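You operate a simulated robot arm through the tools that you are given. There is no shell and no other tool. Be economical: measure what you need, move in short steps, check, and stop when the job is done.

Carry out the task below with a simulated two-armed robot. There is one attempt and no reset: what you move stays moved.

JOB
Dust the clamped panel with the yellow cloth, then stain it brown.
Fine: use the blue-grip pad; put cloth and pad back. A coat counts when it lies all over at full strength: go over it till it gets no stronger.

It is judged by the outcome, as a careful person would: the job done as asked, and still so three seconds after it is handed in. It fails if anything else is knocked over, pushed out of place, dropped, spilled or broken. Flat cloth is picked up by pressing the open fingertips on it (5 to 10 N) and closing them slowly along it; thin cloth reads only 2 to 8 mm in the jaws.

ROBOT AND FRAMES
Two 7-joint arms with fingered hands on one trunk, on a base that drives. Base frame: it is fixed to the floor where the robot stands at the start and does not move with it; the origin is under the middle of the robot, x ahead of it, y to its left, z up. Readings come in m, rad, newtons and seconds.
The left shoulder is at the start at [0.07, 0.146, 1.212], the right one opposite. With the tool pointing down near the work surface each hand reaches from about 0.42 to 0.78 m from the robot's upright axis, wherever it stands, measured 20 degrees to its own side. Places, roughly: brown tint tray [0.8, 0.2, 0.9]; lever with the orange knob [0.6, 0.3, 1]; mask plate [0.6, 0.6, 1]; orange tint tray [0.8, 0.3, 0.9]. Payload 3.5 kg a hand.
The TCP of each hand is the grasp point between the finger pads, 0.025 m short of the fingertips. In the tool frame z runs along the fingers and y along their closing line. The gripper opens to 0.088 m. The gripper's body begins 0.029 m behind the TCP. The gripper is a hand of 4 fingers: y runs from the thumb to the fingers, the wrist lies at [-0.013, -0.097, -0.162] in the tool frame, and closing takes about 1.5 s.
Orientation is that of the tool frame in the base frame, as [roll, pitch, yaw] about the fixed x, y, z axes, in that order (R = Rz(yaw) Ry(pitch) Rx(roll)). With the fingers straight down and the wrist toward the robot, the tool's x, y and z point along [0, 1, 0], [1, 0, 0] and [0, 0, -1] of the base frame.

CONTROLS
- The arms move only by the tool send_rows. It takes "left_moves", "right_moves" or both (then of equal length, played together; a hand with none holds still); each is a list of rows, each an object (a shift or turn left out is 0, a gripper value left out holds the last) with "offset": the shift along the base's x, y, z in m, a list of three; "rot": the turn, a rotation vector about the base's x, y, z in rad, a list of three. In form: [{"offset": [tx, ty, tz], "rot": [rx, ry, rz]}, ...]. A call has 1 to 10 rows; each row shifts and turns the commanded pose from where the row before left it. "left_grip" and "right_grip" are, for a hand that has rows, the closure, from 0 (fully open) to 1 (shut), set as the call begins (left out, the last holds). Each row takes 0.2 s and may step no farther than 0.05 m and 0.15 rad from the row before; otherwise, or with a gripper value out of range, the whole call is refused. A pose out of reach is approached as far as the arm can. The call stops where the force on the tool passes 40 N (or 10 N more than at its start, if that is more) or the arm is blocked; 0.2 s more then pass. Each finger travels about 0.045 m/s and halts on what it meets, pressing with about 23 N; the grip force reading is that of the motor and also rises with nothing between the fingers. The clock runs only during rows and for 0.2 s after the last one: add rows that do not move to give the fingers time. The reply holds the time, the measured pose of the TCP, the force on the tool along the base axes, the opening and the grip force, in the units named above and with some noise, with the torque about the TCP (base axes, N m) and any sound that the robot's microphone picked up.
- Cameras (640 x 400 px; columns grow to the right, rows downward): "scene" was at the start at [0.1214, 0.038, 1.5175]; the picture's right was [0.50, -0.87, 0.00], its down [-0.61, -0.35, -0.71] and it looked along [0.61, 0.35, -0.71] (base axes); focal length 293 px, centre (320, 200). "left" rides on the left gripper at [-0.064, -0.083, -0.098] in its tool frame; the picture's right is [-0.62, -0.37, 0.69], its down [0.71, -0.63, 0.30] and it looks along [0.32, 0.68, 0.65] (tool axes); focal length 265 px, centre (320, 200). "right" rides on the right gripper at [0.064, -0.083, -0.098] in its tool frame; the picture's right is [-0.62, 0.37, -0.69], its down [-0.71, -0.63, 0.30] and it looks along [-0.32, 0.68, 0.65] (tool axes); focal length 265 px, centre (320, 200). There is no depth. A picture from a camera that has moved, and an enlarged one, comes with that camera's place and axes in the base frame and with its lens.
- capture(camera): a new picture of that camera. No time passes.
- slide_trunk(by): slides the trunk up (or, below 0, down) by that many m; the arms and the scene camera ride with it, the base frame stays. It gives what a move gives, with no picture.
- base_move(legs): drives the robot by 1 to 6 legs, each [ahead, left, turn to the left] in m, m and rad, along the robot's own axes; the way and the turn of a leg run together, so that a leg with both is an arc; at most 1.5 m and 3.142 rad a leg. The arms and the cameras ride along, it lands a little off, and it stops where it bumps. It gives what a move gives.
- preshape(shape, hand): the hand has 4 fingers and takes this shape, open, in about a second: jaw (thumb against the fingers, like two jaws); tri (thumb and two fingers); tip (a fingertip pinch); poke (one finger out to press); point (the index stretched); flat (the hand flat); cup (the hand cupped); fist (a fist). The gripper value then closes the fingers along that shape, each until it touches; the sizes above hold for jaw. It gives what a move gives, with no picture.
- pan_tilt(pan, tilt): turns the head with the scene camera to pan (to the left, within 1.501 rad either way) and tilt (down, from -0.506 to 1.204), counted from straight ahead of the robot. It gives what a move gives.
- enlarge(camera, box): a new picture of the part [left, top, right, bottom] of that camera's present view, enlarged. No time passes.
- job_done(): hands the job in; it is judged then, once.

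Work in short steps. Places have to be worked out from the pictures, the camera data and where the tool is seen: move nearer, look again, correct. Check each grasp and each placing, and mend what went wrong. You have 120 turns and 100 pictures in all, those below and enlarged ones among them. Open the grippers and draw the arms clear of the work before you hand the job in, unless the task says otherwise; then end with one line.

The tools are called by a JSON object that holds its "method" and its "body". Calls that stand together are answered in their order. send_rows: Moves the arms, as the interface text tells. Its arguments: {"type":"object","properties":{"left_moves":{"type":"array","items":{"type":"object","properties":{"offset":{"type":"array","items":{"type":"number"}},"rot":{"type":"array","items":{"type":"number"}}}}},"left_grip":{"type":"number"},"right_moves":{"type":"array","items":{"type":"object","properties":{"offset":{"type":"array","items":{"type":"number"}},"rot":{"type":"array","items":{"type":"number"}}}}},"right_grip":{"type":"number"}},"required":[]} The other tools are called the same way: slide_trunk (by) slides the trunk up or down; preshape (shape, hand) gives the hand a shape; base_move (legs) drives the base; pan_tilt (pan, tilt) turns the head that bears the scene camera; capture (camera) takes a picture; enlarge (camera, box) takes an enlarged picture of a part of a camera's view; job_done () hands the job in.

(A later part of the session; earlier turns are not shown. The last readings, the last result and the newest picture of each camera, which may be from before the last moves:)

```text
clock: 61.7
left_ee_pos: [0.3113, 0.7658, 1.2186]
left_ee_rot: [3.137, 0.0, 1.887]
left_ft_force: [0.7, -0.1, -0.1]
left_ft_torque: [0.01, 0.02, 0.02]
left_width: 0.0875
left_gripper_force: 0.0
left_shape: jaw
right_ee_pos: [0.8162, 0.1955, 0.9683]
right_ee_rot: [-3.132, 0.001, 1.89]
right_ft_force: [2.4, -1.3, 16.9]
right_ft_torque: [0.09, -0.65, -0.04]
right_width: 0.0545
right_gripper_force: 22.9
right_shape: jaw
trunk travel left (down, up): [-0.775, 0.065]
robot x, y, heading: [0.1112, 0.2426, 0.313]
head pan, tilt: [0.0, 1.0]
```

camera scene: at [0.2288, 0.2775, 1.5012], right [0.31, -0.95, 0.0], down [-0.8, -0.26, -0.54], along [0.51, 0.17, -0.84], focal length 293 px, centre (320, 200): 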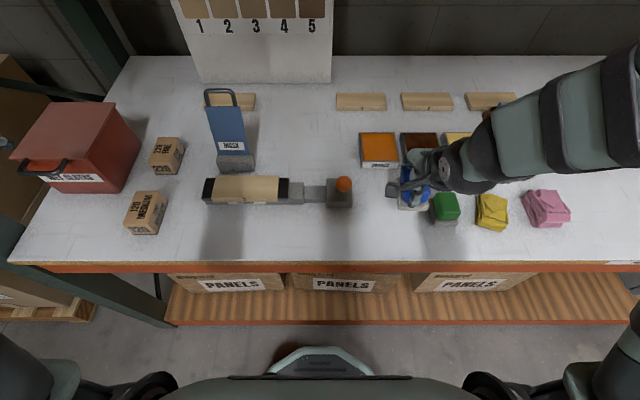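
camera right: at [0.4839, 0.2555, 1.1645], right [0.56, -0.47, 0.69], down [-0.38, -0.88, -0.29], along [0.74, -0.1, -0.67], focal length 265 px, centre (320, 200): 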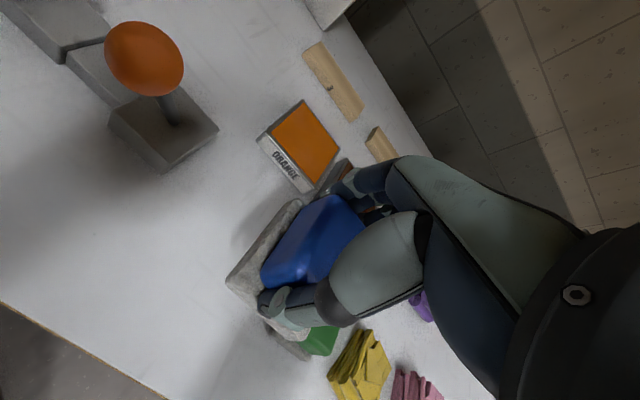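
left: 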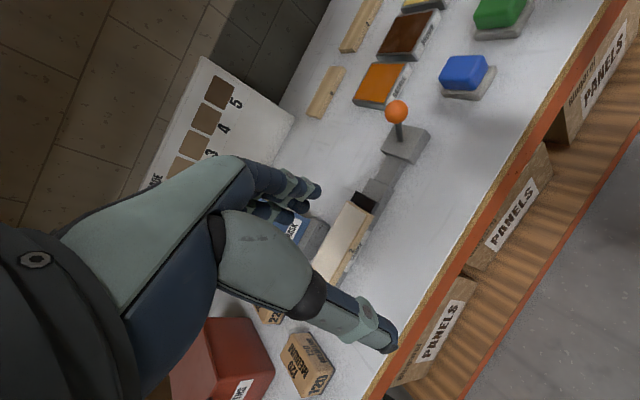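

The pad is pressed in the tray at 17 N. I'll hold it a moment to soak, then lift.

{"method": "send_rows", "body": {"right_moves": [{"offset": [0, 0, 0]}, {"offset": [0, 0, 0]}, {"offset": [0, 0, 0]}, {"offset": [0, 0, 0]}, {"offset": [0, 0, 0.015]}, {"offset": [0, 0, 0.02]}, {"offset": [0, 0, 0.04]}, {"offset": [0, 0, 0.04]}, {"offset": [0, 0, 0.03]}]}}

{"method": "capture", "body": {"camera": "right"}}

{"method": "enlarge", "body": {"camera": "scene", "box": [340, 100, 500, 200]}}

```text
clock: 63.7
left_ee_pos: [0.313, 0.7668, 1.218]
left_ee_rot: [3.139, 0.0, 1.888]
left_ft_force: [0.8, -0.7, 0.7]
left_ft_torque: [0.0, -0.01, 0.01]
left_width: 0.0877
left_gripper_force: 0.0
left_shape: jaw
right_ee_pos: [0.8144, 0.194, 1.1079]
right_ee_rot: [-3.123, 0.002, 1.889]
right_ft_force: [0.1, 0.2, -0.7]
right_ft_torque: [-0.04, 0.03, -0.01]
right_width: 0.0547
right_gripper_force: 22.9
right_shape: jaw
trunk travel left (down, up): [-0.775, 0.065]
robot x, y, heading: [0.1153, 0.2429, 0.32]
head pan, tilt: [0.0, 1.0]
```

```text
42 pictures are left
camera right: at [0.7179, 0.2308, 1.2088], right [0.55, -0.47, 0.69], down [-0.38, -0.88, -0.29], along [0.74, -0.1, -0.67], focal length 265 px, centre (320, 200)
```

right: 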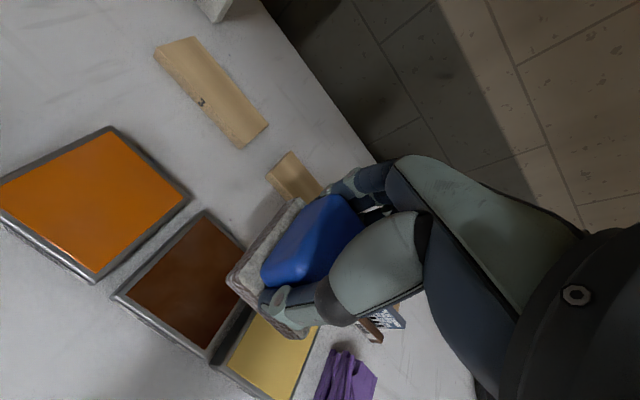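

```text
4.00 times, centred on (420, 150) of scene
camera zoom: at [0.2273, 0.2773, 1.5013], right [0.31, -0.95, 0.0], down [-0.8, -0.26, -0.54], along [0.51, 0.17, -0.84], focal length 1171 px, centre (-80, 400)
```

zoom: 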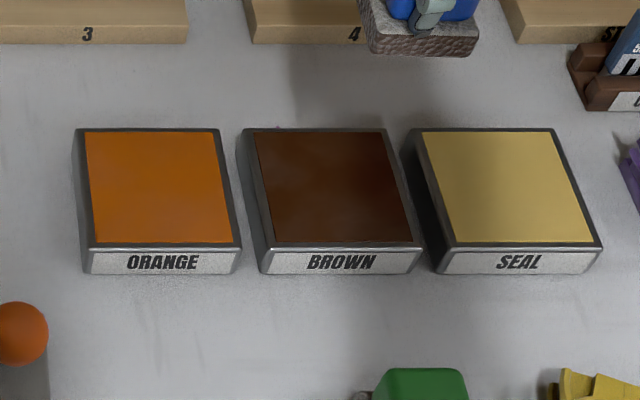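

The felt's sole is now brown. I'll raise slightly, pull back towards me, and then drive left 0.17 m to reach the panel.

{"method": "send_rows", "body": {"right_moves": [{"offset": [-0.045, -0.0145, 0.01]}, {"offset": [-0.045, -0.0145, 0.005]}, {"offset": [-0.045, -0.0145, 0]}, {"offset": [0, 0, 0]}]}}

{"method": "base_move", "body": {"legs": [[0, 0.18, 0]]}}

```text
clock: 64.7
left_ee_pos: [0.3161, 0.7656, 1.2182]
left_ee_rot: [3.141, -0.001, 1.887]
left_ft_force: [-0.2, -0.6, 0.8]
left_ft_torque: [0.02, -0.02, 0.02]
left_width: 0.0876
left_gripper_force: 0.1
left_shape: jaw
right_ee_pos: [0.6793, 0.1515, 1.1247]
right_ee_rot: [-3.126, 0.001, 1.887]
right_ft_force: [0.3, -0.1, -0.5]
right_ft_torque: [-0.02, 0.01, -0.04]
right_width: 0.0547
right_gripper_force: 22.9
right_shape: jaw
trunk travel left (down, up): [-0.775, 0.065]
robot x, y, heading: [0.1154, 0.241, 0.316]
head pan, tilt: [0.0, 1.0]
```

```text
clock: 66.3
left_ee_pos: [0.2574, 0.9405, 1.2207]
left_ee_rot: [3.141, -0.004, 1.887]
left_ft_force: [-0.1, 0.3, -0.9]
left_ft_torque: [0.0, 0.0, 0.0]
left_width: 0.0875
left_gripper_force: 0.1
left_shape: jaw
right_ee_pos: [0.6227, 0.3246, 1.1251]
right_ee_rot: [-3.124, -0.001, 1.889]
right_ft_force: [-0.3, -0.2, -0.5]
right_ft_torque: [0.03, -0.02, 0.0]
right_width: 0.0545
right_gripper_force: 23.1
right_shape: jaw
trunk travel left (down, up): [-0.775, 0.065]
robot x, y, heading: [0.0574, 0.426, 0.319]
head pan, tilt: [0.0, 1.0]
```

I'll carry the pad along over the lever to above the panel's middle, then lower partway.

{"method": "send_rows", "body": {"right_moves": [{"offset": [-0.0128, 0.0398, 0]}, {"offset": [-0.0128, 0.0398, 0]}, {"offset": [-0.0128, 0.0398, 0]}, {"offset": [-0.0128, 0.0398, 0]}, {"offset": [-0.0128, 0.0398, 0]}, {"offset": [-0.0128, 0.0398, 0]}, {"offset": [0, 0, -0.04]}, {"offset": [0, 0, -0.04]}, {"offset": [0, 0, -0.02]}, {"offset": [0, 0, 0]}]}}

{"method": "enlarge", "body": {"camera": "scene", "box": [250, 120, 410, 220]}}

{"method": "enlarge", "body": {"camera": "right", "box": [80, 100, 440, 400]}}

```text
clock: 68.5
left_ee_pos: [0.2568, 0.9439, 1.2184]
left_ee_rot: [-3.141, 0.0, 1.89]
left_ft_force: [0.1, 0.5, -0.4]
left_ft_torque: [0.04, -0.02, 0.01]
left_width: 0.0875
left_gripper_force: 0.1
left_shape: jaw
right_ee_pos: [0.5527, 0.5677, 1.0371]
right_ee_rot: [-3.134, -0.031, 1.872]
right_ft_force: [-0.2, -0.1, -0.3]
right_ft_torque: [-0.04, 0.0, 0.03]
right_width: 0.0546
right_gripper_force: 23.3
right_shape: jaw
trunk travel left (down, up): [-0.775, 0.065]
robot x, y, heading: [0.0559, 0.4192, 0.316]
head pan, tilt: [0.0, 1.0]
```

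```text
4.00 times, centred on (330, 170) of scene
camera zoom: at [0.1707, 0.4542, 1.5012], right [0.31, -0.95, 0.0], down [-0.8, -0.26, -0.54], along [0.51, 0.17, -0.84], focal length 1171 px, centre (280, 320)
```

zoom: 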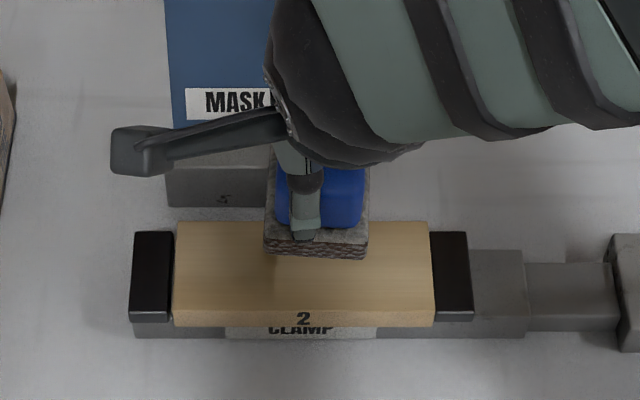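

```text
1.33 times, centred on (260, 250) of right
camera zoom: at [0.4538, 0.6018, 1.1395], right [0.55, -0.5, 0.67], down [-0.39, -0.86, -0.32], along [0.74, -0.09, -0.67], focal length 354 px, centre (400, 133)
```

zoom: 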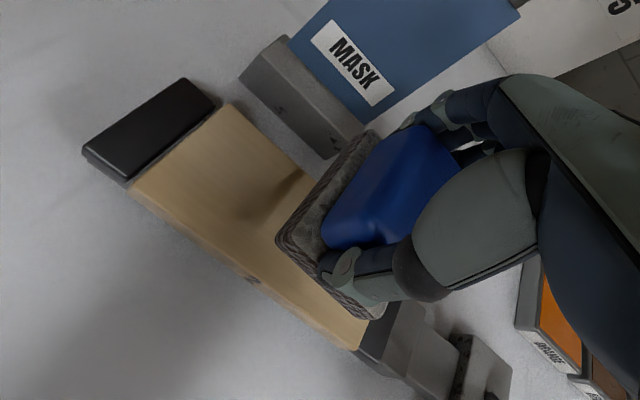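

The felt is over the panel's middle and spans its full width. I'll let the arm settle, then lower in small steps to contact.

{"method": "send_rows", "body": {"right_moves": [{"offset": [0, 0, -0.015]}, {"offset": [0, 0, -0.015]}, {"offset": [0, 0, -0.005]}, {"offset": [0, 0, 0]}]}}

```text
clock: 69.5
left_ee_pos: [0.2567, 0.943, 1.2186]
left_ee_rot: [3.14, 0.002, 1.888]
left_ft_force: [0.2, -0.1, -0.8]
left_ft_torque: [0.02, -0.02, -0.01]
left_width: 0.0878
left_gripper_force: 0.1
left_shape: jaw
right_ee_pos: [0.5515, 0.5644, 0.9965]
right_ee_rot: [-3.124, -0.031, 1.865]
right_ft_force: [0.2, -0.3, 0.2]
right_ft_torque: [0.0, 0.01, 0.02]
right_width: 0.0546
right_gripper_force: 24.0
right_shape: jaw
trunk travel left (down, up): [-0.775, 0.065]
robot x, y, heading: [0.0564, 0.4188, 0.313]
head pan, tilt: [0.0, 1.0]
```

There's a small persistent tilt of about 2° because the arm is near its limit. I'll raise the hand, bring both hands 0.1 m right, and then drive 0.1 m left for a more comfortable posture.

{"method": "send_rows", "body": {"right_moves": [{"offset": [0, 0, 0.045]}, {"offset": [0, 0, 0.045]}, {"offset": [0, 0, 0.035]}, {"offset": [0.0102, -0.0317, 0]}, {"offset": [0.0102, -0.0317, 0]}, {"offset": [0.0102, -0.0317, 0]}, {"offset": [0, 0, 0]}], "left_moves": [{"offset": [0, 0, 0]}, {"offset": [0, 0, 0]}, {"offset": [0, 0, 0]}, {"offset": [0.0102, -0.0317, 0]}, {"offset": [0.0102, -0.0317, 0]}, {"offset": [0.0102, -0.0317, 0]}, {"offset": [0, 0, 0]}]}}

{"method": "base_move", "body": {"legs": [[0, 0.1, 0]]}}

{"method": "capture", "body": {"camera": "scene"}}

```text
clock: 71.1
left_ee_pos: [0.2871, 0.8482, 1.2177]
left_ee_rot: [3.141, 0.0, 1.889]
left_ft_force: [-0.6, 0.2, -0.9]
left_ft_torque: [-0.04, 0.0, 0.01]
left_width: 0.0877
left_gripper_force: 0.1
left_shape: jaw
right_ee_pos: [0.5732, 0.4742, 1.1155]
right_ee_rot: [-3.125, 0.003, 1.889]
right_ft_force: [-0.8, 0.3, -0.3]
right_ft_torque: [-0.01, -0.01, -0.03]
right_width: 0.0544
right_gripper_force: 23.1
right_shape: jaw
trunk travel left (down, up): [-0.775, 0.065]
robot x, y, heading: [0.0555, 0.4204, 0.319]
head pan, tilt: [0.0, 1.0]
```

```text
clock: 72.2
left_ee_pos: [0.2571, 0.9408, 1.2189]
left_ee_rot: [3.142, -0.005, 1.886]
left_ft_force: [0.4, -0.3, -0.3]
left_ft_torque: [0.03, 0.01, 0.0]
left_width: 0.0875
left_gripper_force: 0.0
left_shape: jaw
right_ee_pos: [0.5438, 0.568, 1.1158]
right_ee_rot: [-3.123, -0.002, 1.885]
right_ft_force: [0.4, -0.2, -1.1]
right_ft_torque: [0.01, 0.0, -0.04]
right_width: 0.0546
right_gripper_force: 22.7
right_shape: jaw
trunk travel left (down, up): [-0.775, 0.065]
robot x, y, heading: [0.0232, 0.518, 0.313]
head pan, tilt: [0.0, 1.0]
```

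```text
38 pictures are left
camera scene: at [0.1399, 0.5481, 1.5012], right [0.31, -0.95, 0.0], down [-0.8, -0.26, -0.54], along [0.51, 0.17, -0.84], focal length 293 px, centre (320, 200)
```

scene: 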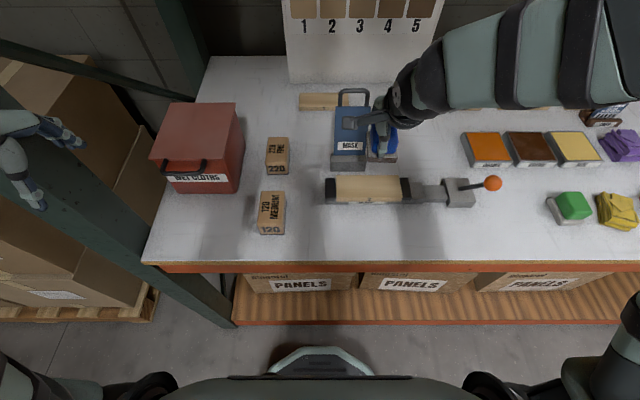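

The hand is square again and over the panel. I'll lower to just above contact.

{"method": "send_rows", "body": {"right_moves": [{"offset": [0.001, 0, -0.045]}, {"offset": [0, 0, -0.045]}, {"offset": [0, 0, -0.025]}, {"offset": [0, 0, -0.005]}, {"offset": [0, 0, 0]}]}}

{"method": "enlarge", "body": {"camera": "scene", "box": [290, 130, 450, 230]}}

```text
clock: 73.4
left_ee_pos: [0.2569, 0.9441, 1.2186]
left_ee_rot: [-3.141, -0.002, 1.885]
left_ft_force: [-0.8, -1.2, -0.8]
left_ft_torque: [0.0, -0.02, 0.01]
left_width: 0.0877
left_gripper_force: 0.0
left_shape: jaw
right_ee_pos: [0.5439, 0.5695, 0.9971]
right_ee_rot: [-3.123, -0.001, 1.885]
right_ft_force: [0.5, -0.1, -0.3]
right_ft_torque: [0.0, 0.03, -0.01]
right_width: 0.0544
right_gripper_force: 22.5
right_shape: jaw
trunk travel left (down, up): [-0.775, 0.065]
robot x, y, heading: [0.0228, 0.5156, 0.315]
head pan, tilt: [0.0, 1.0]
```

```text
4.00 times, centred on (370, 180) of scene
camera zoom: at [0.1391, 0.5513, 1.5012], right [0.31, -0.95, 0.0], down [-0.8, -0.26, -0.54], along [0.51, 0.17, -0.84], focal length 1171 px, centre (120, 280)
```

zoom: 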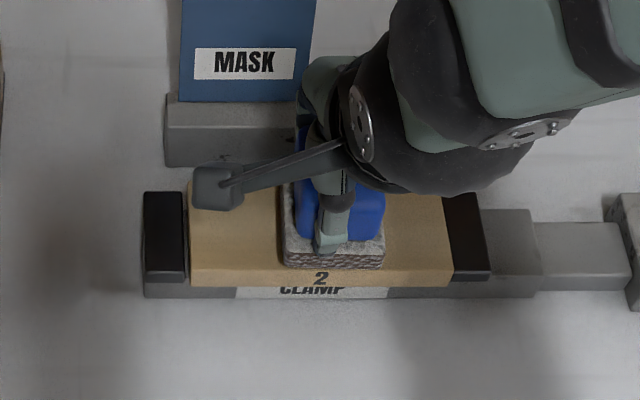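

Alignment is good. I'll lower gently to contact.

{"method": "send_rows", "body": {"right_moves": [{"offset": [0, 0, -0.003]}, {"offset": [0, 0, -0.003]}, {"offset": [0, 0, 0]}]}}

{"method": "send_rows", "body": {"right_moves": [{"offset": [0, 0, -0.002]}, {"offset": [0, 0, -0.002]}, {"offset": [0, 0, 0]}]}}

```text
clock: 74.2
left_ee_pos: [0.2552, 0.9449, 1.2187]
left_ee_rot: [3.141, 0.001, 1.886]
left_ft_force: [-0.2, -0.5, -0.5]
left_ft_torque: [0.0, 0.02, 0.0]
left_width: 0.0874
left_gripper_force: 0.1
left_shape: jaw
right_ee_pos: [0.5431, 0.5705, 0.9906]
right_ee_rot: [-3.125, 0.003, 1.886]
right_ft_force: [-0.2, -0.8, -0.1]
right_ft_torque: [-0.02, 0.0, 0.05]
right_width: 0.0544
right_gripper_force: 22.9
right_shape: jaw
trunk travel left (down, up): [-0.775, 0.065]
robot x, y, heading: [0.0229, 0.5216, 0.315]
head pan, tilt: [0.0, 1.0]
```

```text
clock: 75.0
left_ee_pos: [0.2565, 0.9435, 1.2176]
left_ee_rot: [-3.14, 0.0, 1.885]
left_ft_force: [0.1, 0.9, 0.6]
left_ft_torque: [-0.01, 0.0, 0.04]
left_width: 0.0874
left_gripper_force: 0.1
left_shape: jaw
right_ee_pos: [0.544, 0.5693, 0.9872]
right_ee_rot: [-3.123, 0.001, 1.886]
right_ft_force: [0.3, -0.1, -1.4]
right_ft_torque: [0.01, 0.0, 0.03]
right_width: 0.0541
right_gripper_force: 23.0
right_shape: jaw
trunk travel left (down, up): [-0.775, 0.065]
robot x, y, heading: [0.0226, 0.5172, 0.305]
head pan, tilt: [0.0, 1.0]
```

Still no contact at 0.987, so I'll continue down.

{"method": "send_rows", "body": {"right_moves": [{"offset": [0, 0, -0.002]}, {"offset": [0, 0, -0.002]}, {"offset": [0, 0, 0]}]}}

{"method": "send_rows", "body": {"right_moves": [{"offset": [0, 0, -0.0015]}, {"offset": [0, 0, -0.0015]}, {"offset": [0, 0, 0]}]}}

```text
clock: 75.8
left_ee_pos: [0.2538, 0.9449, 1.2191]
left_ee_rot: [3.14, 0.001, 1.885]
left_ft_force: [-0.3, 0.4, -0.1]
left_ft_torque: [-0.04, 0.0, 0.01]
left_width: 0.0876
left_gripper_force: 0.0
left_shape: jaw
right_ee_pos: [0.5429, 0.5712, 0.9848]
right_ee_rot: [-3.131, 0.002, 1.887]
right_ft_force: [0.8, -0.8, 15.3]
right_ft_torque: [0.11, -0.52, 0.0]
right_width: 0.0543
right_gripper_force: 23.3
right_shape: jaw
trunk travel left (down, up): [-0.775, 0.065]
robot x, y, heading: [0.0256, 0.5171, 0.318]
head pan, tilt: [0.0, 1.0]
```

```text
clock: 76.6
left_ee_pos: [0.2523, 0.9434, 1.2203]
left_ee_rot: [3.135, 0.0, 1.885]
left_ft_force: [-0.1, 0.3, -0.6]
left_ft_torque: [0.0, -0.02, 0.02]
left_width: 0.0876
left_gripper_force: 0.0
left_shape: jaw
right_ee_pos: [0.5428, 0.5704, 0.9836]
right_ee_rot: [-3.136, 0.003, 1.887]
right_ft_force: [3.3, -1.3, 32.4]
right_ft_torque: [0.14, -0.81, -0.02]
right_width: 0.0542
right_gripper_force: 23.4
right_shape: jaw
trunk travel left (down, up): [-0.775, 0.065]
robot x, y, heading: [0.0264, 0.5134, 0.311]
head pan, tilt: [0.0, 1.0]
```

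Contact was at 0.985, and it's now pressed a bit hard. I'll ease off 2.5 mm and stroke to the left end and back to the right end.

{"method": "send_rows", "body": {"right_moves": [{"offset": [0, 0, 0.0025]}, {"offset": [-0.0041, 0.0127, 0]}, {"offset": [-0.0041, 0.0127, 0]}, {"offset": [-0.0041, 0.0127, 0]}, {"offset": [-0.0041, 0.0127, 0]}, {"offset": [0, 0, 0]}]}}

{"method": "enlarge", "body": {"camera": "scene", "box": [290, 130, 450, 230]}}

```text
clock: 78.0
left_ee_pos: [0.2522, 0.9428, 1.221]
left_ee_rot: [3.139, -0.001, 1.888]
left_ft_force: [0.0, -0.7, 1.3]
left_ft_torque: [0.0, 0.0, -0.01]
left_width: 0.0875
left_gripper_force: 0.1
left_shape: jaw
right_ee_pos: [0.5228, 0.6192, 0.9843]
right_ee_rot: [-3.131, -0.001, 1.89]
right_ft_force: [1.9, -4.7, 27.4]
right_ft_torque: [0.08, -0.79, -0.17]
right_width: 0.0543
right_gripper_force: 22.9
right_shape: jaw
trunk travel left (down, up): [-0.775, 0.065]
robot x, y, heading: [0.0262, 0.518, 0.316]
head pan, tilt: [0.0, 1.0]
```

```text
4.00 times, centred on (370, 180) of scene
camera zoom: at [0.1342, 0.5498, 1.5017], right [0.31, -0.95, 0.0], down [-0.8, -0.26, -0.54], along [0.52, 0.17, -0.84], focal length 1171 px, centre (120, 280)
```

zoom: 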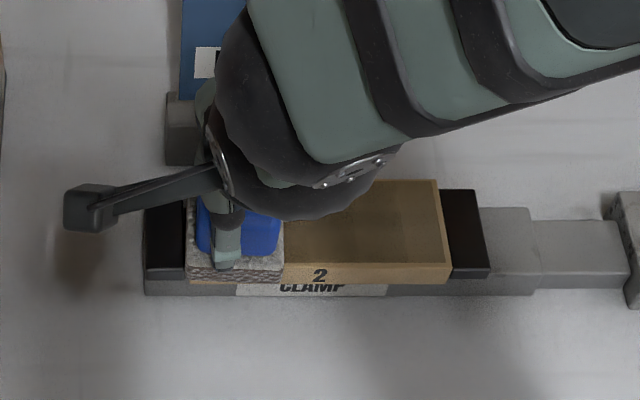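

The felt reaches the left edge. I'll stroke right to the other end.

{"method": "send_rows", "body": {"right_moves": [{"offset": [-0.001, 0.003, 0]}, {"offset": [0.0041, -0.0127, 0]}, {"offset": [0.0041, -0.0127, 0]}, {"offset": [0.0041, -0.0127, 0]}, {"offset": [0.0041, -0.0127, 0]}, {"offset": [0.0041, -0.0127, 0]}, {"offset": [0.0041, -0.0127, 0]}, {"offset": [0.0041, -0.0127, 0]}, {"offset": [0, 0, 0]}]}}

{"method": "enlarge", "body": {"camera": "scene", "box": [290, 130, 450, 230]}}

```text
clock: 80.0
left_ee_pos: [0.2528, 0.9441, 1.2197]
left_ee_rot: [3.139, 0.0, 1.887]
left_ft_force: [-0.6, -0.8, 0.0]
left_ft_torque: [0.0, 0.02, 0.0]
left_width: 0.0875
left_gripper_force: 0.1
left_shape: jaw
right_ee_pos: [0.5523, 0.5356, 0.9844]
right_ee_rot: [-3.129, 0.005, 1.887]
right_ft_force: [-2.4, 6.0, 25.4]
right_ft_torque: [0.37, -0.67, 0.23]
right_width: 0.0542
right_gripper_force: 22.6
right_shape: jaw
trunk travel left (down, up): [-0.775, 0.065]
robot x, y, heading: [0.0231, 0.5145, 0.315]
head pan, tilt: [0.0, 1.0]
```

```text
4.00 times, centred on (370, 180) of scene
camera zoom: at [0.1334, 0.553, 1.5017], right [0.31, -0.95, 0.0], down [-0.8, -0.26, -0.54], along [0.52, 0.17, -0.84], focal length 1171 px, centre (120, 280)
```

zoom: 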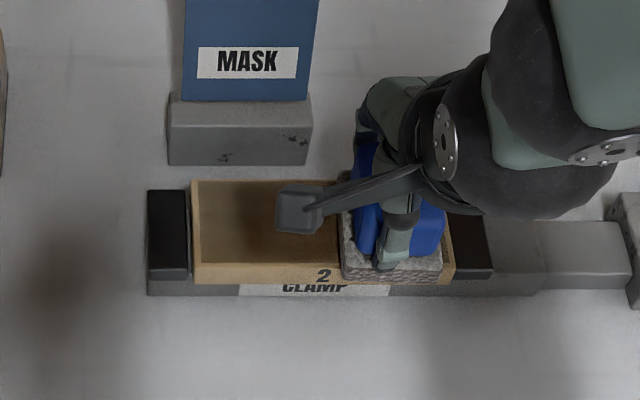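

A brown coat is showing. I'll finish the right end, then go back left with a small shift front to back.

{"method": "send_rows", "body": {"right_moves": [{"offset": [0.0041, -0.0127, 0]}, {"offset": [0.0041, 0.0013, 0]}, {"offset": [-0.0043, 0.0133, 0]}, {"offset": [-0.0043, 0.0133, 0]}, {"offset": [-0.0043, 0.0133, 0]}, {"offset": [-0.0043, 0.0133, 0]}, {"offset": [-0.0043, 0.0133, 0]}, {"offset": [-0.0043, 0.0133, 0]}, {"offset": [-0.0043, 0.0133, 0]}, {"offset": [0, 0, 0]}]}}

{"method": "send_rows", "body": {"right_moves": [{"offset": [-0.0066, -0.0021, 0]}, {"offset": [0.0043, -0.0133, 0]}, {"offset": [0.0043, -0.0133, 0]}, {"offset": [0.0043, -0.0133, 0]}, {"offset": [0.0043, -0.0133, 0]}, {"offset": [0.0043, -0.0133, 0]}, {"offset": [0.0043, -0.0133, 0]}, {"offset": [0.0043, -0.0133, 0]}, {"offset": [0, 0, 0]}]}}

{"method": "enlarge", "body": {"camera": "scene", "box": [290, 130, 450, 230]}}

```text
clock: 82.2
left_ee_pos: [0.2542, 0.9427, 1.2188]
left_ee_rot: [3.139, -0.003, 1.886]
left_ft_force: [0.4, -0.6, -0.5]
left_ft_torque: [-0.01, -0.01, -0.03]
left_width: 0.0877
left_gripper_force: 0.1
left_shape: jaw
right_ee_pos: [0.5305, 0.6158, 0.9851]
right_ee_rot: [-3.124, 0.001, 1.888]
right_ft_force: [1.2, -3.0, 14.5]
right_ft_torque: [0.03, -0.44, -0.12]
right_width: 0.0539
right_gripper_force: 23.3
right_shape: jaw
trunk travel left (down, up): [-0.775, 0.065]
robot x, y, heading: [0.0239, 0.5168, 0.314]
head pan, tilt: [0.0, 1.0]
```

```text
clock: 84.2
left_ee_pos: [0.254, 0.9459, 1.2183]
left_ee_rot: [3.139, 0.003, 1.887]
left_ft_force: [-0.7, 0.3, 0.4]
left_ft_torque: [-0.02, 0.01, -0.01]
left_width: 0.0878
left_gripper_force: 0.1
left_shape: jaw
right_ee_pos: [0.5518, 0.5226, 0.9846]
right_ee_rot: [-3.126, 0.003, 1.887]
right_ft_force: [-0.9, 3.6, 21.5]
right_ft_torque: [0.33, -0.67, 0.13]
right_width: 0.0542
right_gripper_force: 22.8
right_shape: jaw
trunk travel left (down, up): [-0.775, 0.065]
robot x, y, heading: [0.0226, 0.515, 0.315]
head pan, tilt: [0.0, 1.0]
```

```text
4.00 times, centred on (370, 180) of scene
camera zoom: at [0.1345, 0.5526, 1.5016], right [0.31, -0.95, 0.0], down [-0.8, -0.26, -0.54], along [0.52, 0.17, -0.84], focal length 1171 px, centre (120, 280)
```

zoom: 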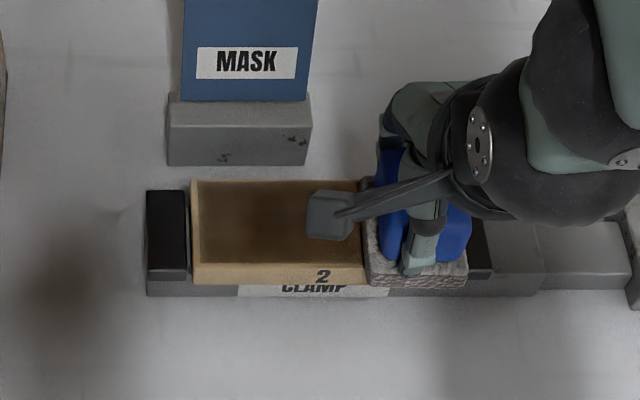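

The coat is confined to the inset field and getting darker. I'll make another left-right pass, then lift and look without the arm's shadow.

{"method": "send_rows", "body": {"right_moves": [{"offset": [0.0032, 0.001, 0]}, {"offset": [-0.0043, 0.0133, 0]}, {"offset": [-0.0043, 0.0133, 0]}, {"offset": [-0.0043, 0.0133, 0]}, {"offset": [-0.0043, 0.0133, 0]}, {"offset": [-0.0043, 0.0133, 0]}, {"offset": [-0.0043, 0.0133, 0]}, {"offset": [-0.0043, 0.0133, 0]}, {"offset": [0, 0, 0]}]}}

{"method": "send_rows", "body": {"right_moves": [{"offset": [0.0043, -0.0133, 0]}, {"offset": [0.0043, -0.0133, 0]}, {"offset": [0.0043, -0.0133, 0]}, {"offset": [0.0043, -0.0133, 0]}, {"offset": [0.0043, -0.0133, 0]}, {"offset": [0.0043, -0.0133, 0]}, {"offset": [0.0043, -0.0133, 0]}, {"offset": [0, 0, 0.03]}, {"offset": [0, 0, 0.045]}, {"offset": [0, 0, 0.045]}]}}

{"method": "send_rows", "body": {"right_moves": [{"offset": [0.0146, -0.0454, 0.01]}, {"offset": [0.0146, -0.0454, 0]}, {"offset": [0.0146, -0.0454, 0]}, {"offset": [0.0146, -0.0454, 0]}]}}

{"method": "enlarge", "body": {"camera": "scene", "box": [290, 130, 450, 230]}}

```text
clock: 86.2
left_ee_pos: [0.2542, 0.9424, 1.2196]
left_ee_rot: [3.137, -0.001, 1.886]
left_ft_force: [-0.3, 1.1, -0.6]
left_ft_torque: [-0.01, -0.01, 0.01]
left_width: 0.0878
left_gripper_force: 0.0
left_shape: jaw
right_ee_pos: [0.528, 0.6141, 0.9839]
right_ee_rot: [-3.126, 0.001, 1.887]
right_ft_force: [0.8, -3.4, 18.0]
right_ft_torque: [0.07, -0.62, -0.17]
right_width: 0.0541
right_gripper_force: 23.2
right_shape: jaw
trunk travel left (down, up): [-0.775, 0.065]
robot x, y, heading: [0.0204, 0.518, 0.319]
head pan, tilt: [0.0, 1.0]
```

```text
clock: 88.4
left_ee_pos: [0.2544, 0.9444, 1.2197]
left_ee_rot: [3.139, -0.001, 1.886]
left_ft_force: [0.1, 0.5, 0.7]
left_ft_torque: [-0.01, 0.02, 0.0]
left_width: 0.0876
left_gripper_force: 0.1
left_shape: jaw
right_ee_pos: [0.5598, 0.5224, 1.1049]
right_ee_rot: [-3.123, 0.002, 1.887]
right_ft_force: [-1.0, 0.1, -0.7]
right_ft_torque: [0.02, -0.02, 0.0]
right_width: 0.0541
right_gripper_force: 23.1
right_shape: jaw
trunk travel left (down, up): [-0.775, 0.065]
robot x, y, heading: [0.0224, 0.5159, 0.314]
head pan, tilt: [0.0, 1.0]
```

```text
clock: 89.4
left_ee_pos: [0.2577, 0.9418, 1.22]
left_ee_rot: [3.139, -0.005, 1.887]
left_ft_force: [1.1, -0.3, -0.3]
left_ft_torque: [0.01, 0.03, -0.04]
left_width: 0.0876
left_gripper_force: 0.0
left_shape: jaw
right_ee_pos: [0.6181, 0.3394, 1.1135]
right_ee_rot: [-3.124, -0.001, 1.889]
right_ft_force: [-0.6, 0.2, 0.0]
right_ft_torque: [0.02, 0.01, 0.0]
right_width: 0.0543
right_gripper_force: 23.0
right_shape: jaw
trunk travel left (down, up): [-0.775, 0.065]
robot x, y, heading: [0.0234, 0.5199, 0.316]
head pan, tilt: [0.0, 1.0]
```

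```text
4.00 times, centred on (370, 180) of scene
camera zoom: at [0.1393, 0.5488, 1.5013], right [0.31, -0.95, 0.0], down [-0.8, -0.26, -0.54], along [0.51, 0.17, -0.84], focal length 1171 px, centre (120, 280)
```

zoom: 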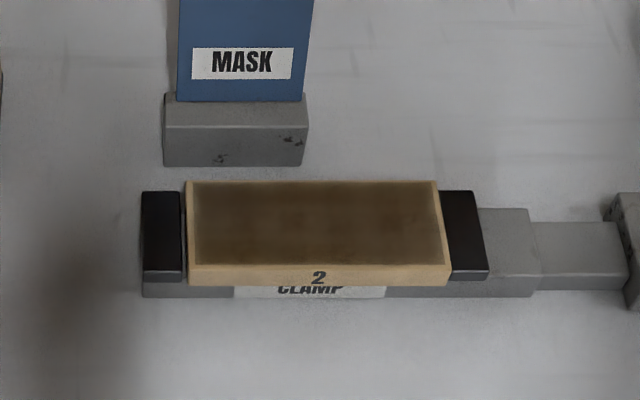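

A brown coat covers the field but it's uneven, darker in the middle. I'll go back for another load, driving right 0.27 m to the tray.

{"method": "base_move", "body": {"legs": [[0, -0.27, 0]]}}

```text
clock: 91.3
left_ee_pos: [0.3374, 0.6886, 1.2177]
left_ee_rot: [-3.141, 0.001, 1.895]
left_ft_force: [0.1, 0.2, -0.4]
left_ft_torque: [0.01, -0.03, -0.02]
left_width: 0.0877
left_gripper_force: 0.0
left_shape: jaw
right_ee_pos: [0.7028, 0.0891, 1.115]
right_ee_rot: [-3.123, 0.002, 1.892]
right_ft_force: [0.7, 0.4, -0.4]
right_ft_torque: [0.01, -0.03, 0.01]
right_width: 0.0539
right_gripper_force: 23.4
right_shape: jaw
trunk travel left (down, up): [-0.775, 0.065]
robot x, y, heading: [0.1067, 0.2543, 0.324]
head pan, tilt: [0.0, 1.0]
```

The hand is at (0.703, 0.089). I'll move over the brown tray to the proven spot (0.8175, 0.195) and lower to just above contact.

{"method": "send_rows", "body": {"right_moves": [{"offset": [0.0287, 0.0265, 0]}, {"offset": [0.0287, 0.0265, 0]}, {"offset": [0.0287, 0.0265, 0]}, {"offset": [0.0287, 0.0265, 0]}, {"offset": [0, 0, -0.045]}, {"offset": [0, 0, -0.045]}, {"offset": [0, 0, -0.035]}, {"offset": [0, 0, 0]}]}}

{"method": "enlarge", "body": {"camera": "scene", "box": [340, 100, 500, 200]}}

```text
clock: 93.1
left_ee_pos: [0.3385, 0.6865, 1.2188]
left_ee_rot: [3.14, 0.0, 1.893]
left_ft_force: [0.1, 0.0, -0.1]
left_ft_torque: [0.02, 0.01, 0.0]
left_width: 0.0873
left_gripper_force: 0.0
left_shape: jaw
right_ee_pos: [0.816, 0.1921, 0.9857]
right_ee_rot: [-3.126, -0.001, 1.894]
right_ft_force: [0.0, -0.9, -0.3]
right_ft_torque: [-0.01, 0.01, 0.03]
right_width: 0.0537
right_gripper_force: 23.7
right_shape: jaw
trunk travel left (down, up): [-0.775, 0.065]
robot x, y, heading: [0.1104, 0.261, 0.318]
head pan, tilt: [0.0, 1.0]
```

```text
4.00 times, centred on (420, 150) of scene
camera zoom: at [0.223, 0.2936, 1.5013], right [0.32, -0.95, 0.0], down [-0.8, -0.27, -0.54], along [0.51, 0.17, -0.84], focal length 1171 px, centre (-80, 400)
```

zoom: 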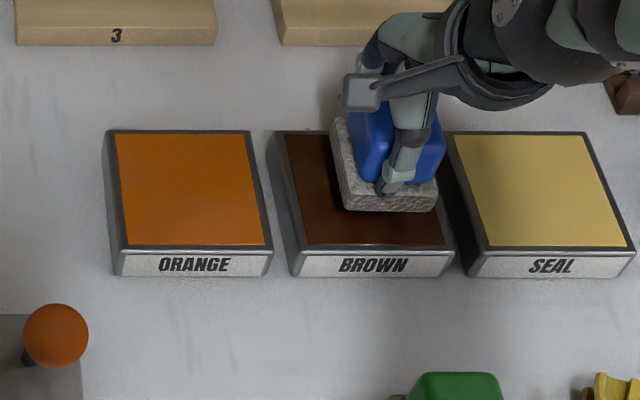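

It's well placed. I'll nudge it 3 mm left, lower until pressed, hold, and lift.

{"method": "send_rows", "body": {"right_moves": [{"offset": [-0.001, 0.003, -0.008]}, {"offset": [0, 0, -0.006]}, {"offset": [0, 0, -0.004]}, {"offset": [0, 0, -0.003]}, {"offset": [0, 0, 0]}, {"offset": [0, 0, 0]}]}}

```text
clock: 94.5
left_ee_pos: [0.338, 0.6874, 1.2186]
left_ee_rot: [3.14, 0.002, 1.894]
left_ft_force: [0.2, -0.9, 0.0]
left_ft_torque: [0.01, 0.0, -0.01]
left_width: 0.0874
left_gripper_force: 0.1
left_shape: jaw
right_ee_pos: [0.8173, 0.1946, 0.9687]
right_ee_rot: [-3.126, -0.001, 1.894]
right_ft_force: [-0.4, -1.1, 4.4]
right_ft_torque: [0.04, -0.1, 0.01]
right_width: 0.0538
right_gripper_force: 23.1
right_shape: jaw
trunk travel left (down, up): [-0.775, 0.065]
robot x, y, heading: [0.1088, 0.2591, 0.319]
head pan, tilt: [0.0, 1.0]
```

Light contact at 4 N. I'll press a bit more for a good soak, then lift and pull back.

{"method": "send_rows", "body": {"right_moves": [{"offset": [0, 0, -0.002]}, {"offset": [0, 0, -0.001]}, {"offset": [0, 0, 0]}, {"offset": [0, 0, 0]}, {"offset": [0, 0, 0]}, {"offset": [0, 0, 0]}, {"offset": [0, 0, 0.02]}, {"offset": [0, 0, 0.04]}, {"offset": [0, 0, 0.045]}, {"offset": [0, 0, 0.045]}]}}

{"method": "send_rows", "body": {"right_moves": [{"offset": [-0.045, -0.0145, 0]}, {"offset": [-0.045, -0.0145, 0]}, {"offset": [-0.04, -0.013, 0]}, {"offset": [0, 0, 0]}]}}

{"method": "base_move", "body": {"legs": [[0, 0.27, 0]]}}

```text
clock: 96.7
left_ee_pos: [0.3373, 0.6872, 1.2188]
left_ee_rot: [3.139, 0.0, 1.892]
left_ft_force: [0.9, -0.3, 0.1]
left_ft_torque: [-0.01, -0.01, 0.02]
left_width: 0.0875
left_gripper_force: 0.0
left_shape: jaw
right_ee_pos: [0.8193, 0.1974, 1.115]
right_ee_rot: [-3.122, 0.002, 1.894]
right_ft_force: [-0.3, -0.2, -0.5]
right_ft_torque: [0.0, -0.01, 0.01]
right_width: 0.0537
right_gripper_force: 23.0
right_shape: jaw
trunk travel left (down, up): [-0.775, 0.065]
robot x, y, heading: [0.1093, 0.2611, 0.319]
head pan, tilt: [0.0, 1.0]
```

```text
clock: 97.7
left_ee_pos: [0.3394, 0.6849, 1.2191]
left_ee_rot: [-3.141, 0.0, 1.895]
left_ft_force: [-0.8, -0.4, 1.0]
left_ft_torque: [0.01, 0.02, -0.01]
left_width: 0.0875
left_gripper_force: 0.1
left_shape: jaw
right_ee_pos: [0.688, 0.1555, 1.1177]
right_ee_rot: [-3.124, 0.002, 1.893]
right_ft_force: [-0.3, -0.7, -1.0]
right_ft_torque: [0.01, -0.01, 0.0]
right_width: 0.0539
right_gripper_force: 23.1
right_shape: jaw
trunk travel left (down, up): [-0.775, 0.065]
robot x, y, heading: [0.1096, 0.2548, 0.325]
head pan, tilt: [0.0, 1.0]
```

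```text
clock: 99.7
left_ee_pos: [0.2527, 0.9447, 1.2189]
left_ee_rot: [3.141, -0.002, 1.892]
left_ft_force: [-0.6, 0.6, -0.6]
left_ft_torque: [0.01, 0.01, 0.02]
left_width: 0.0877
left_gripper_force: 0.0
left_shape: jaw
right_ee_pos: [0.6018, 0.4139, 1.1163]
right_ee_rot: [-3.125, 0.001, 1.893]
right_ft_force: [-0.5, 0.1, -0.2]
right_ft_torque: [-0.01, 0.02, -0.01]
right_width: 0.0539
right_gripper_force: 23.1
right_shape: jaw
trunk travel left (down, up): [-0.775, 0.065]
robot x, y, heading: [0.0252, 0.5196, 0.322]
head pan, tilt: [0.0, 1.0]
```

The hand is back over the bench near the panel. I'll move to the panel's right end and lower to just above contact.

{"method": "send_rows", "body": {"right_moves": [{"offset": [-0.0146, 0.0359, 0]}, {"offset": [-0.0146, 0.0359, 0]}, {"offset": [-0.0146, 0.0359, 0]}, {"offset": [0, 0, -0.045]}, {"offset": [0, 0, -0.045]}, {"offset": [0, 0, -0.035]}, {"offset": [0, 0, 0]}]}}

{"method": "enlarge", "body": {"camera": "scene", "box": [290, 130, 450, 230]}}

```text
clock: 101.3
left_ee_pos: [0.2525, 0.9464, 1.2193]
left_ee_rot: [3.138, 0.0, 1.892]
left_ft_force: [1.1, -0.2, 0.5]
left_ft_torque: [0.02, -0.01, 0.01]
left_width: 0.0876
left_gripper_force: 0.0
left_shape: jaw
right_ee_pos: [0.5578, 0.5208, 0.9937]
right_ee_rot: [-3.123, 0.003, 1.896]
right_ft_force: [0.0, 0.3, -0.3]
right_ft_torque: [-0.02, -0.02, 0.01]
right_width: 0.0539
right_gripper_force: 22.7
right_shape: jaw
trunk travel left (down, up): [-0.775, 0.065]
robot x, y, heading: [0.0227, 0.5206, 0.321]
head pan, tilt: [0.0, 1.0]
```

```text
4.00 times, centred on (370, 180) of scene
camera zoom: at [0.1369, 0.553, 1.5013], right [0.32, -0.95, 0.0], down [-0.8, -0.27, -0.54], along [0.51, 0.17, -0.84], focal length 1171 px, centre (120, 280)
```

zoom: 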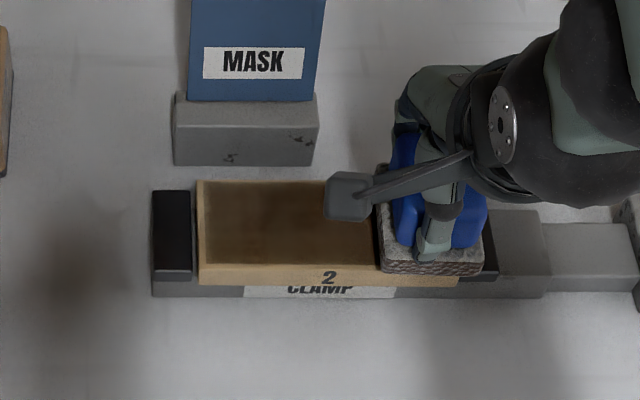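

The felt overhangs the right end a bit. I'll shift 8 mm left, lower to about 15–20 N, and stroke left across the panel.

{"method": "send_rows", "body": {"right_moves": [{"offset": [-0.0025, 0.0076, -0.006]}, {"offset": [0, 0, -0.003]}, {"offset": [0, 0, -0.002]}, {"offset": [0, 0, 0]}]}}

{"method": "send_rows", "body": {"right_moves": [{"offset": [-0.0043, 0.0135, 0]}, {"offset": [-0.0043, 0.0135, 0]}, {"offset": [-0.0043, 0.0135, 0]}, {"offset": [-0.0043, 0.0135, 0]}, {"offset": [-0.0043, 0.0135, 0]}, {"offset": [-0.0043, 0.0135, 0]}, {"offset": [-0.0043, 0.0135, 0]}, {"offset": [0, 0, 0]}]}}

```text
clock: 102.3
left_ee_pos: [0.2495, 0.9465, 1.2186]
left_ee_rot: [3.139, 0.001, 1.891]
left_ft_force: [-0.8, 0.0, -0.3]
left_ft_torque: [-0.02, -0.02, -0.02]
left_width: 0.0877
left_gripper_force: 0.0
left_shape: jaw
right_ee_pos: [0.5546, 0.5304, 0.9847]
right_ee_rot: [-3.136, 0.002, 1.89]
right_ft_force: [3.1, -1.4, 19.6]
right_ft_torque: [0.15, -0.63, -0.02]
right_width: 0.0539
right_gripper_force: 23.1
right_shape: jaw
trunk travel left (down, up): [-0.775, 0.065]
robot x, y, heading: [0.0231, 0.5157, 0.319]
head pan, tilt: [0.0, 1.0]
```

```text
clock: 104.1
left_ee_pos: [0.2495, 0.9451, 1.2194]
left_ee_rot: [3.138, -0.001, 1.893]
left_ft_force: [0.4, -0.2, -0.4]
left_ft_torque: [0.03, 0.04, 0.02]
left_width: 0.0877
left_gripper_force: 0.0
left_shape: jaw
right_ee_pos: [0.5231, 0.6246, 0.985]
right_ee_rot: [-3.124, 0.0, 1.894]
right_ft_force: [0.4, -4.2, 19.2]
right_ft_torque: [0.09, -0.68, -0.18]
right_width: 0.054
right_gripper_force: 22.5
right_shape: jaw
trunk travel left (down, up): [-0.775, 0.065]
robot x, y, heading: [0.02, 0.5159, 0.324]
head pan, tilt: [0.0, 1.0]
```

Steady at about 19 N. I'll repeat the stroke right with a small shift forward, then left with a small shift back, so the edges are covered too.

{"method": "send_rows", "body": {"right_moves": [{"offset": [0.0038, 0.0012, 0]}, {"offset": [0.0043, -0.0135, 0]}, {"offset": [0.0043, -0.0135, 0]}, {"offset": [0.0043, -0.0135, 0]}, {"offset": [0.0043, -0.0135, 0]}, {"offset": [0.0043, -0.0135, 0]}, {"offset": [0.0043, -0.0135, 0]}, {"offset": [0.0043, -0.0135, 0]}, {"offset": [0, 0, 0]}]}}

{"method": "send_rows", "body": {"right_moves": [{"offset": [-0.0076, -0.0024, 0]}, {"offset": [-0.0043, 0.0135, 0]}, {"offset": [-0.0043, 0.0135, 0]}, {"offset": [-0.0043, 0.0135, 0]}, {"offset": [-0.0043, 0.0135, 0]}, {"offset": [-0.0043, 0.0135, 0]}, {"offset": [-0.0043, 0.0135, 0]}, {"offset": [-0.0043, 0.0135, 0]}, {"offset": [0, 0, 0]}]}}

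{"method": "send_rows", "body": {"right_moves": [{"offset": [0.0038, 0.0012, 0]}, {"offset": [0.0043, -0.0135, 0]}, {"offset": [0.0043, -0.0135, 0]}, {"offset": [0.0043, -0.0135, 0]}, {"offset": [0.0043, -0.0135, 0]}, {"offset": [0.0043, -0.0135, 0]}, {"offset": [0.0043, -0.0135, 0]}, {"offset": [0.0043, -0.0135, 0]}, {"offset": [0, 0, 0]}]}}

{"method": "send_rows", "body": {"right_moves": [{"offset": [0, 0, 0.03]}, {"offset": [0, 0, 0.045]}, {"offset": [0, 0, 0.045]}, {"offset": [0.0146, -0.0454, 0.01]}, {"offset": [0.0146, -0.0454, 0]}, {"offset": [0.0146, -0.0454, 0]}, {"offset": [0.0146, -0.0454, 0]}]}}

{"method": "enlarge", "body": {"camera": "scene", "box": [290, 130, 450, 230]}}

```text
clock: 106.1
left_ee_pos: [0.2482, 0.9474, 1.2195]
left_ee_rot: [3.138, 0.0, 1.891]
left_ft_force: [0.5, 0.6, -1.1]
left_ft_torque: [-0.02, -0.01, 0.02]
left_width: 0.0875
left_gripper_force: 0.1
left_shape: jaw
right_ee_pos: [0.5554, 0.5324, 0.9853]
right_ee_rot: [-3.128, 0.004, 1.893]
right_ft_force: [-1.1, 3.6, 18.5]
right_ft_torque: [0.26, -0.58, 0.12]
right_width: 0.0535
right_gripper_force: 23.4
right_shape: jaw
trunk travel left (down, up): [-0.775, 0.065]
robot x, y, heading: [0.0229, 0.5164, 0.322]
head pan, tilt: [0.0, 1.0]
```

```text
clock: 108.1
left_ee_pos: [0.2493, 0.9447, 1.22]
left_ee_rot: [3.136, -0.002, 1.891]
left_ft_force: [0.2, 0.1, 1.0]
left_ft_torque: [-0.03, 0.01, 0.01]
left_width: 0.0877
left_gripper_force: 0.1
left_shape: jaw
right_ee_pos: [0.517, 0.6229, 0.985]
right_ee_rot: [-3.129, -0.001, 1.893]
right_ft_force: [1.1, -5.0, 23.9]
right_ft_torque: [0.09, -0.67, -0.15]
right_width: 0.0531
right_gripper_force: 23.3
right_shape: jaw
trunk travel left (down, up): [-0.775, 0.065]
robot x, y, heading: [0.0222, 0.5161, 0.323]
head pan, tilt: [0.0, 1.0]
```

```text
clock: 110.1
left_ee_pos: [0.2484, 0.9473, 1.2194]
left_ee_rot: [3.139, 0.001, 1.89]
left_ft_force: [0.7, 0.7, 0.5]
left_ft_torque: [0.0, -0.02, -0.02]
left_width: 0.0872
left_gripper_force: 0.2
left_shape: jaw
right_ee_pos: [0.5515, 0.5314, 0.9846]
right_ee_rot: [-3.132, 0.005, 1.892]
right_ft_force: [-1.7, 6.8, 26.3]
right_ft_torque: [0.39, -0.62, 0.19]
right_width: 0.0532
right_gripper_force: 22.4
right_shape: jaw
trunk travel left (down, up): [-0.775, 0.065]
robot x, y, heading: [0.025, 0.5158, 0.317]
head pan, tilt: [0.0, 1.0]
```

```text
clock: 111.7
left_ee_pos: [0.2528, 0.9449, 1.2201]
left_ee_rot: [-3.141, -0.004, 1.891]
left_ft_force: [0.1, -0.3, 1.5]
left_ft_torque: [0.01, 0.04, 0.01]
left_width: 0.0877
left_gripper_force: 0.0
left_shape: jaw
right_ee_pos: [0.616, 0.3458, 1.1154]
right_ee_rot: [-3.124, -0.001, 1.895]
right_ft_force: [-0.5, -0.5, -1.1]
right_ft_torque: [0.0, 0.0, -0.02]
right_width: 0.0533
right_gripper_force: 23.4
right_shape: jaw
trunk travel left (down, up): [-0.775, 0.065]
robot x, y, heading: [0.0216, 0.5149, 0.322]
head pan, tilt: [0.0, 1.0]
```

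```text
4.00 times, centred on (370, 180) of scene
camera zoom: at [0.1386, 0.5508, 1.5012], right [0.32, -0.95, 0.0], down [-0.8, -0.26, -0.54], along [0.51, 0.17, -0.84], focal length 1171 px, centre (120, 280)
```

zoom: 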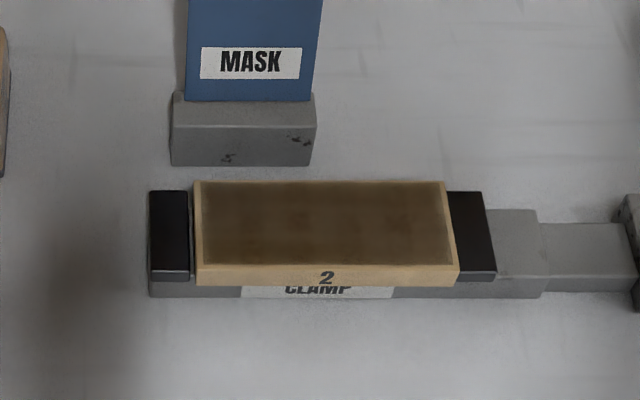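

The coat is more even now. I'll look at it more closely to judge whether it's still patchy.

{"method": "enlarge", "body": {"camera": "scene", "box": [330, 165, 415, 210]}}

```text
7.53 times, centred on (372, 188) of scene
camera zoom: at [0.1386, 0.5508, 1.5012], right [0.32, -0.95, 0.0], down [-0.8, -0.26, -0.54], along [0.51, 0.17, -0.84], focal length 2205 px, centre (-75, 294)
```

zoom: 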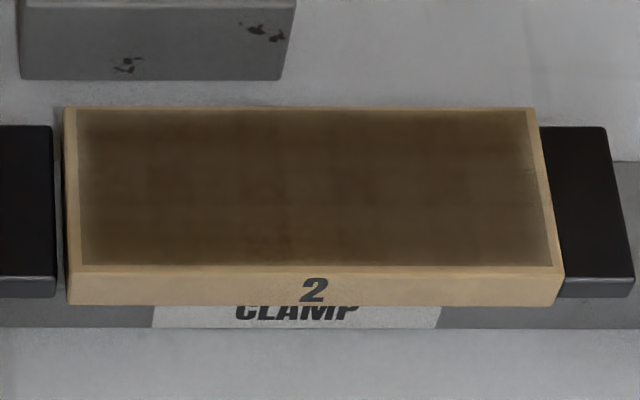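

The edges of the field are still a little weaker than the middle. I'll fetch another load and then work the ends and long edges with more overlap.

{"method": "base_move", "body": {"legs": [[0, -0.27, 0]]}}

```text
clock: 113.6
left_ee_pos: [0.3355, 0.6928, 1.2178]
left_ee_rot: [-3.141, 0.001, 1.895]
left_ft_force: [0.1, 0.5, 1.4]
left_ft_torque: [0.03, -0.02, 0.04]
left_width: 0.0876
left_gripper_force: 0.1
left_shape: jaw
right_ee_pos: [0.7002, 0.0952, 1.117]
right_ee_rot: [-3.125, 0.002, 1.895]
right_ft_force: [-0.7, 0.1, -0.5]
right_ft_torque: [0.0, 0.0, 0.0]
right_width: 0.0535
right_gripper_force: 23.1
right_shape: jaw
trunk travel left (down, up): [-0.775, 0.065]
robot x, y, heading: [0.1074, 0.2601, 0.316]
head pan, tilt: [0.0, 1.0]
```

Next I'll go over the tray spot (0.817, 0.195), lower to 0.985 and check the force.

{"method": "send_rows", "body": {"right_moves": [{"offset": [0.0293, 0.025, 0]}, {"offset": [0.0293, 0.025, 0]}, {"offset": [0.0293, 0.025, 0]}, {"offset": [0.0293, 0.025, 0]}, {"offset": [0, 0, -0.045]}, {"offset": [0, 0, -0.045]}, {"offset": [0, 0, -0.042]}, {"offset": [0, 0, 0]}]}}

{"method": "enlarge", "body": {"camera": "scene", "box": [340, 100, 500, 200]}}

```text
clock: 115.4
left_ee_pos: [0.3371, 0.6903, 1.2193]
left_ee_rot: [3.139, 0.001, 1.894]
left_ft_force: [-0.1, 0.3, -0.3]
left_ft_torque: [0.03, -0.02, -0.01]
left_width: 0.0876
left_gripper_force: 0.0
left_shape: jaw
right_ee_pos: [0.8181, 0.1969, 0.9836]
right_ee_rot: [-3.126, 0.0, 1.896]
right_ft_force: [-1.0, -0.1, -1.1]
right_ft_torque: [0.02, 0.0, -0.02]
right_width: 0.0535
right_gripper_force: 23.0
right_shape: jaw
trunk travel left (down, up): [-0.775, 0.065]
robot x, y, heading: [0.1056, 0.2648, 0.326]
head pan, tilt: [0.0, 1.0]
```

```text
4.00 times, centred on (420, 150) of scene
camera zoom: at [0.2219, 0.2978, 1.5013], right [0.32, -0.95, 0.0], down [-0.8, -0.27, -0.54], along [0.51, 0.17, -0.84], focal length 1171 px, centre (-80, 400)
```

zoom: 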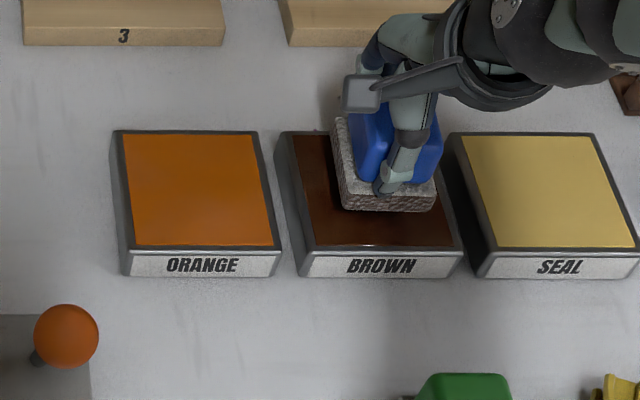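

The pad is well over the tray. I'll press it in, hold to soak, lift and pull back, then drive to the panel.

{"method": "send_rows", "body": {"right_moves": [{"offset": [0, 0, -0.01]}, {"offset": [0, 0, -0.005]}, {"offset": [0, 0, -0.004]}, {"offset": [0, 0, 0]}, {"offset": [0, 0, 0]}, {"offset": [0, 0, 0]}, {"offset": [0, 0, 0]}]}}

{"method": "send_rows", "body": {"right_moves": [{"offset": [0, 0, 0.02]}, {"offset": [0, 0, 0.04]}, {"offset": [0, 0, 0.045]}, {"offset": [0, 0, 0.045]}, {"offset": [-0.045, -0.0145, 0]}, {"offset": [-0.045, -0.0145, 0]}, {"offset": [-0.04, -0.013, 0]}, {"offset": [0, 0, 0]}]}}

{"method": "base_move", "body": {"legs": [[0, 0.27, 0]]}}

```text
clock: 117.0
left_ee_pos: [0.3347, 0.6924, 1.2195]
left_ee_rot: [3.141, 0.001, 1.894]
left_ft_force: [0.1, -0.4, 0.2]
left_ft_torque: [0.02, -0.01, 0.0]
left_width: 0.0875
left_gripper_force: 0.0
left_shape: jaw
right_ee_pos: [0.8164, 0.195, 0.9683]
right_ee_rot: [-3.129, 0.002, 1.896]
right_ft_force: [3.0, -0.5, 15.5]
right_ft_torque: [0.3, -0.6, -0.04]
right_width: 0.0534
right_gripper_force: 22.6
right_shape: jaw
trunk travel left (down, up): [-0.775, 0.065]
robot x, y, heading: [0.1064, 0.2616, 0.327]
head pan, tilt: [0.0, 1.0]
```

```text
clock: 118.8
left_ee_pos: [0.3375, 0.6907, 1.2182]
left_ee_rot: [-3.141, -0.002, 1.891]
left_ft_force: [-0.4, 0.5, 0.6]
left_ft_torque: [-0.02, -0.01, 0.03]
left_width: 0.0877
left_gripper_force: 0.0
left_shape: jaw
right_ee_pos: [0.689, 0.152, 1.1149]
right_ee_rot: [-3.125, 0.001, 1.896]
right_ft_force: [-0.5, 1.0, -0.1]
right_ft_torque: [-0.03, 0.04, 0.01]
right_width: 0.0534
right_gripper_force: 23.0
right_shape: jaw
trunk travel left (down, up): [-0.775, 0.065]
robot x, y, heading: [0.1086, 0.2627, 0.325]
head pan, tilt: [0.0, 1.0]
```

```text
clock: 120.7
left_ee_pos: [0.2543, 0.9444, 1.2195]
left_ee_rot: [3.141, -0.001, 1.888]
left_ft_force: [0.7, -0.2, -0.4]
left_ft_torque: [0.02, -0.03, -0.02]
left_width: 0.0876
left_gripper_force: 0.1
left_shape: jaw
right_ee_pos: [0.6023, 0.4043, 1.1151]
right_ee_rot: [-3.124, 0.001, 1.887]
right_ft_force: [-0.4, -0.2, -0.8]
right_ft_torque: [0.03, 0.0, 0.02]
right_width: 0.0534
right_gripper_force: 23.0
right_shape: jaw
trunk travel left (down, up): [-0.775, 0.065]
robot x, y, heading: [0.0224, 0.5172, 0.319]
head pan, tilt: [0.0, 1.0]
```

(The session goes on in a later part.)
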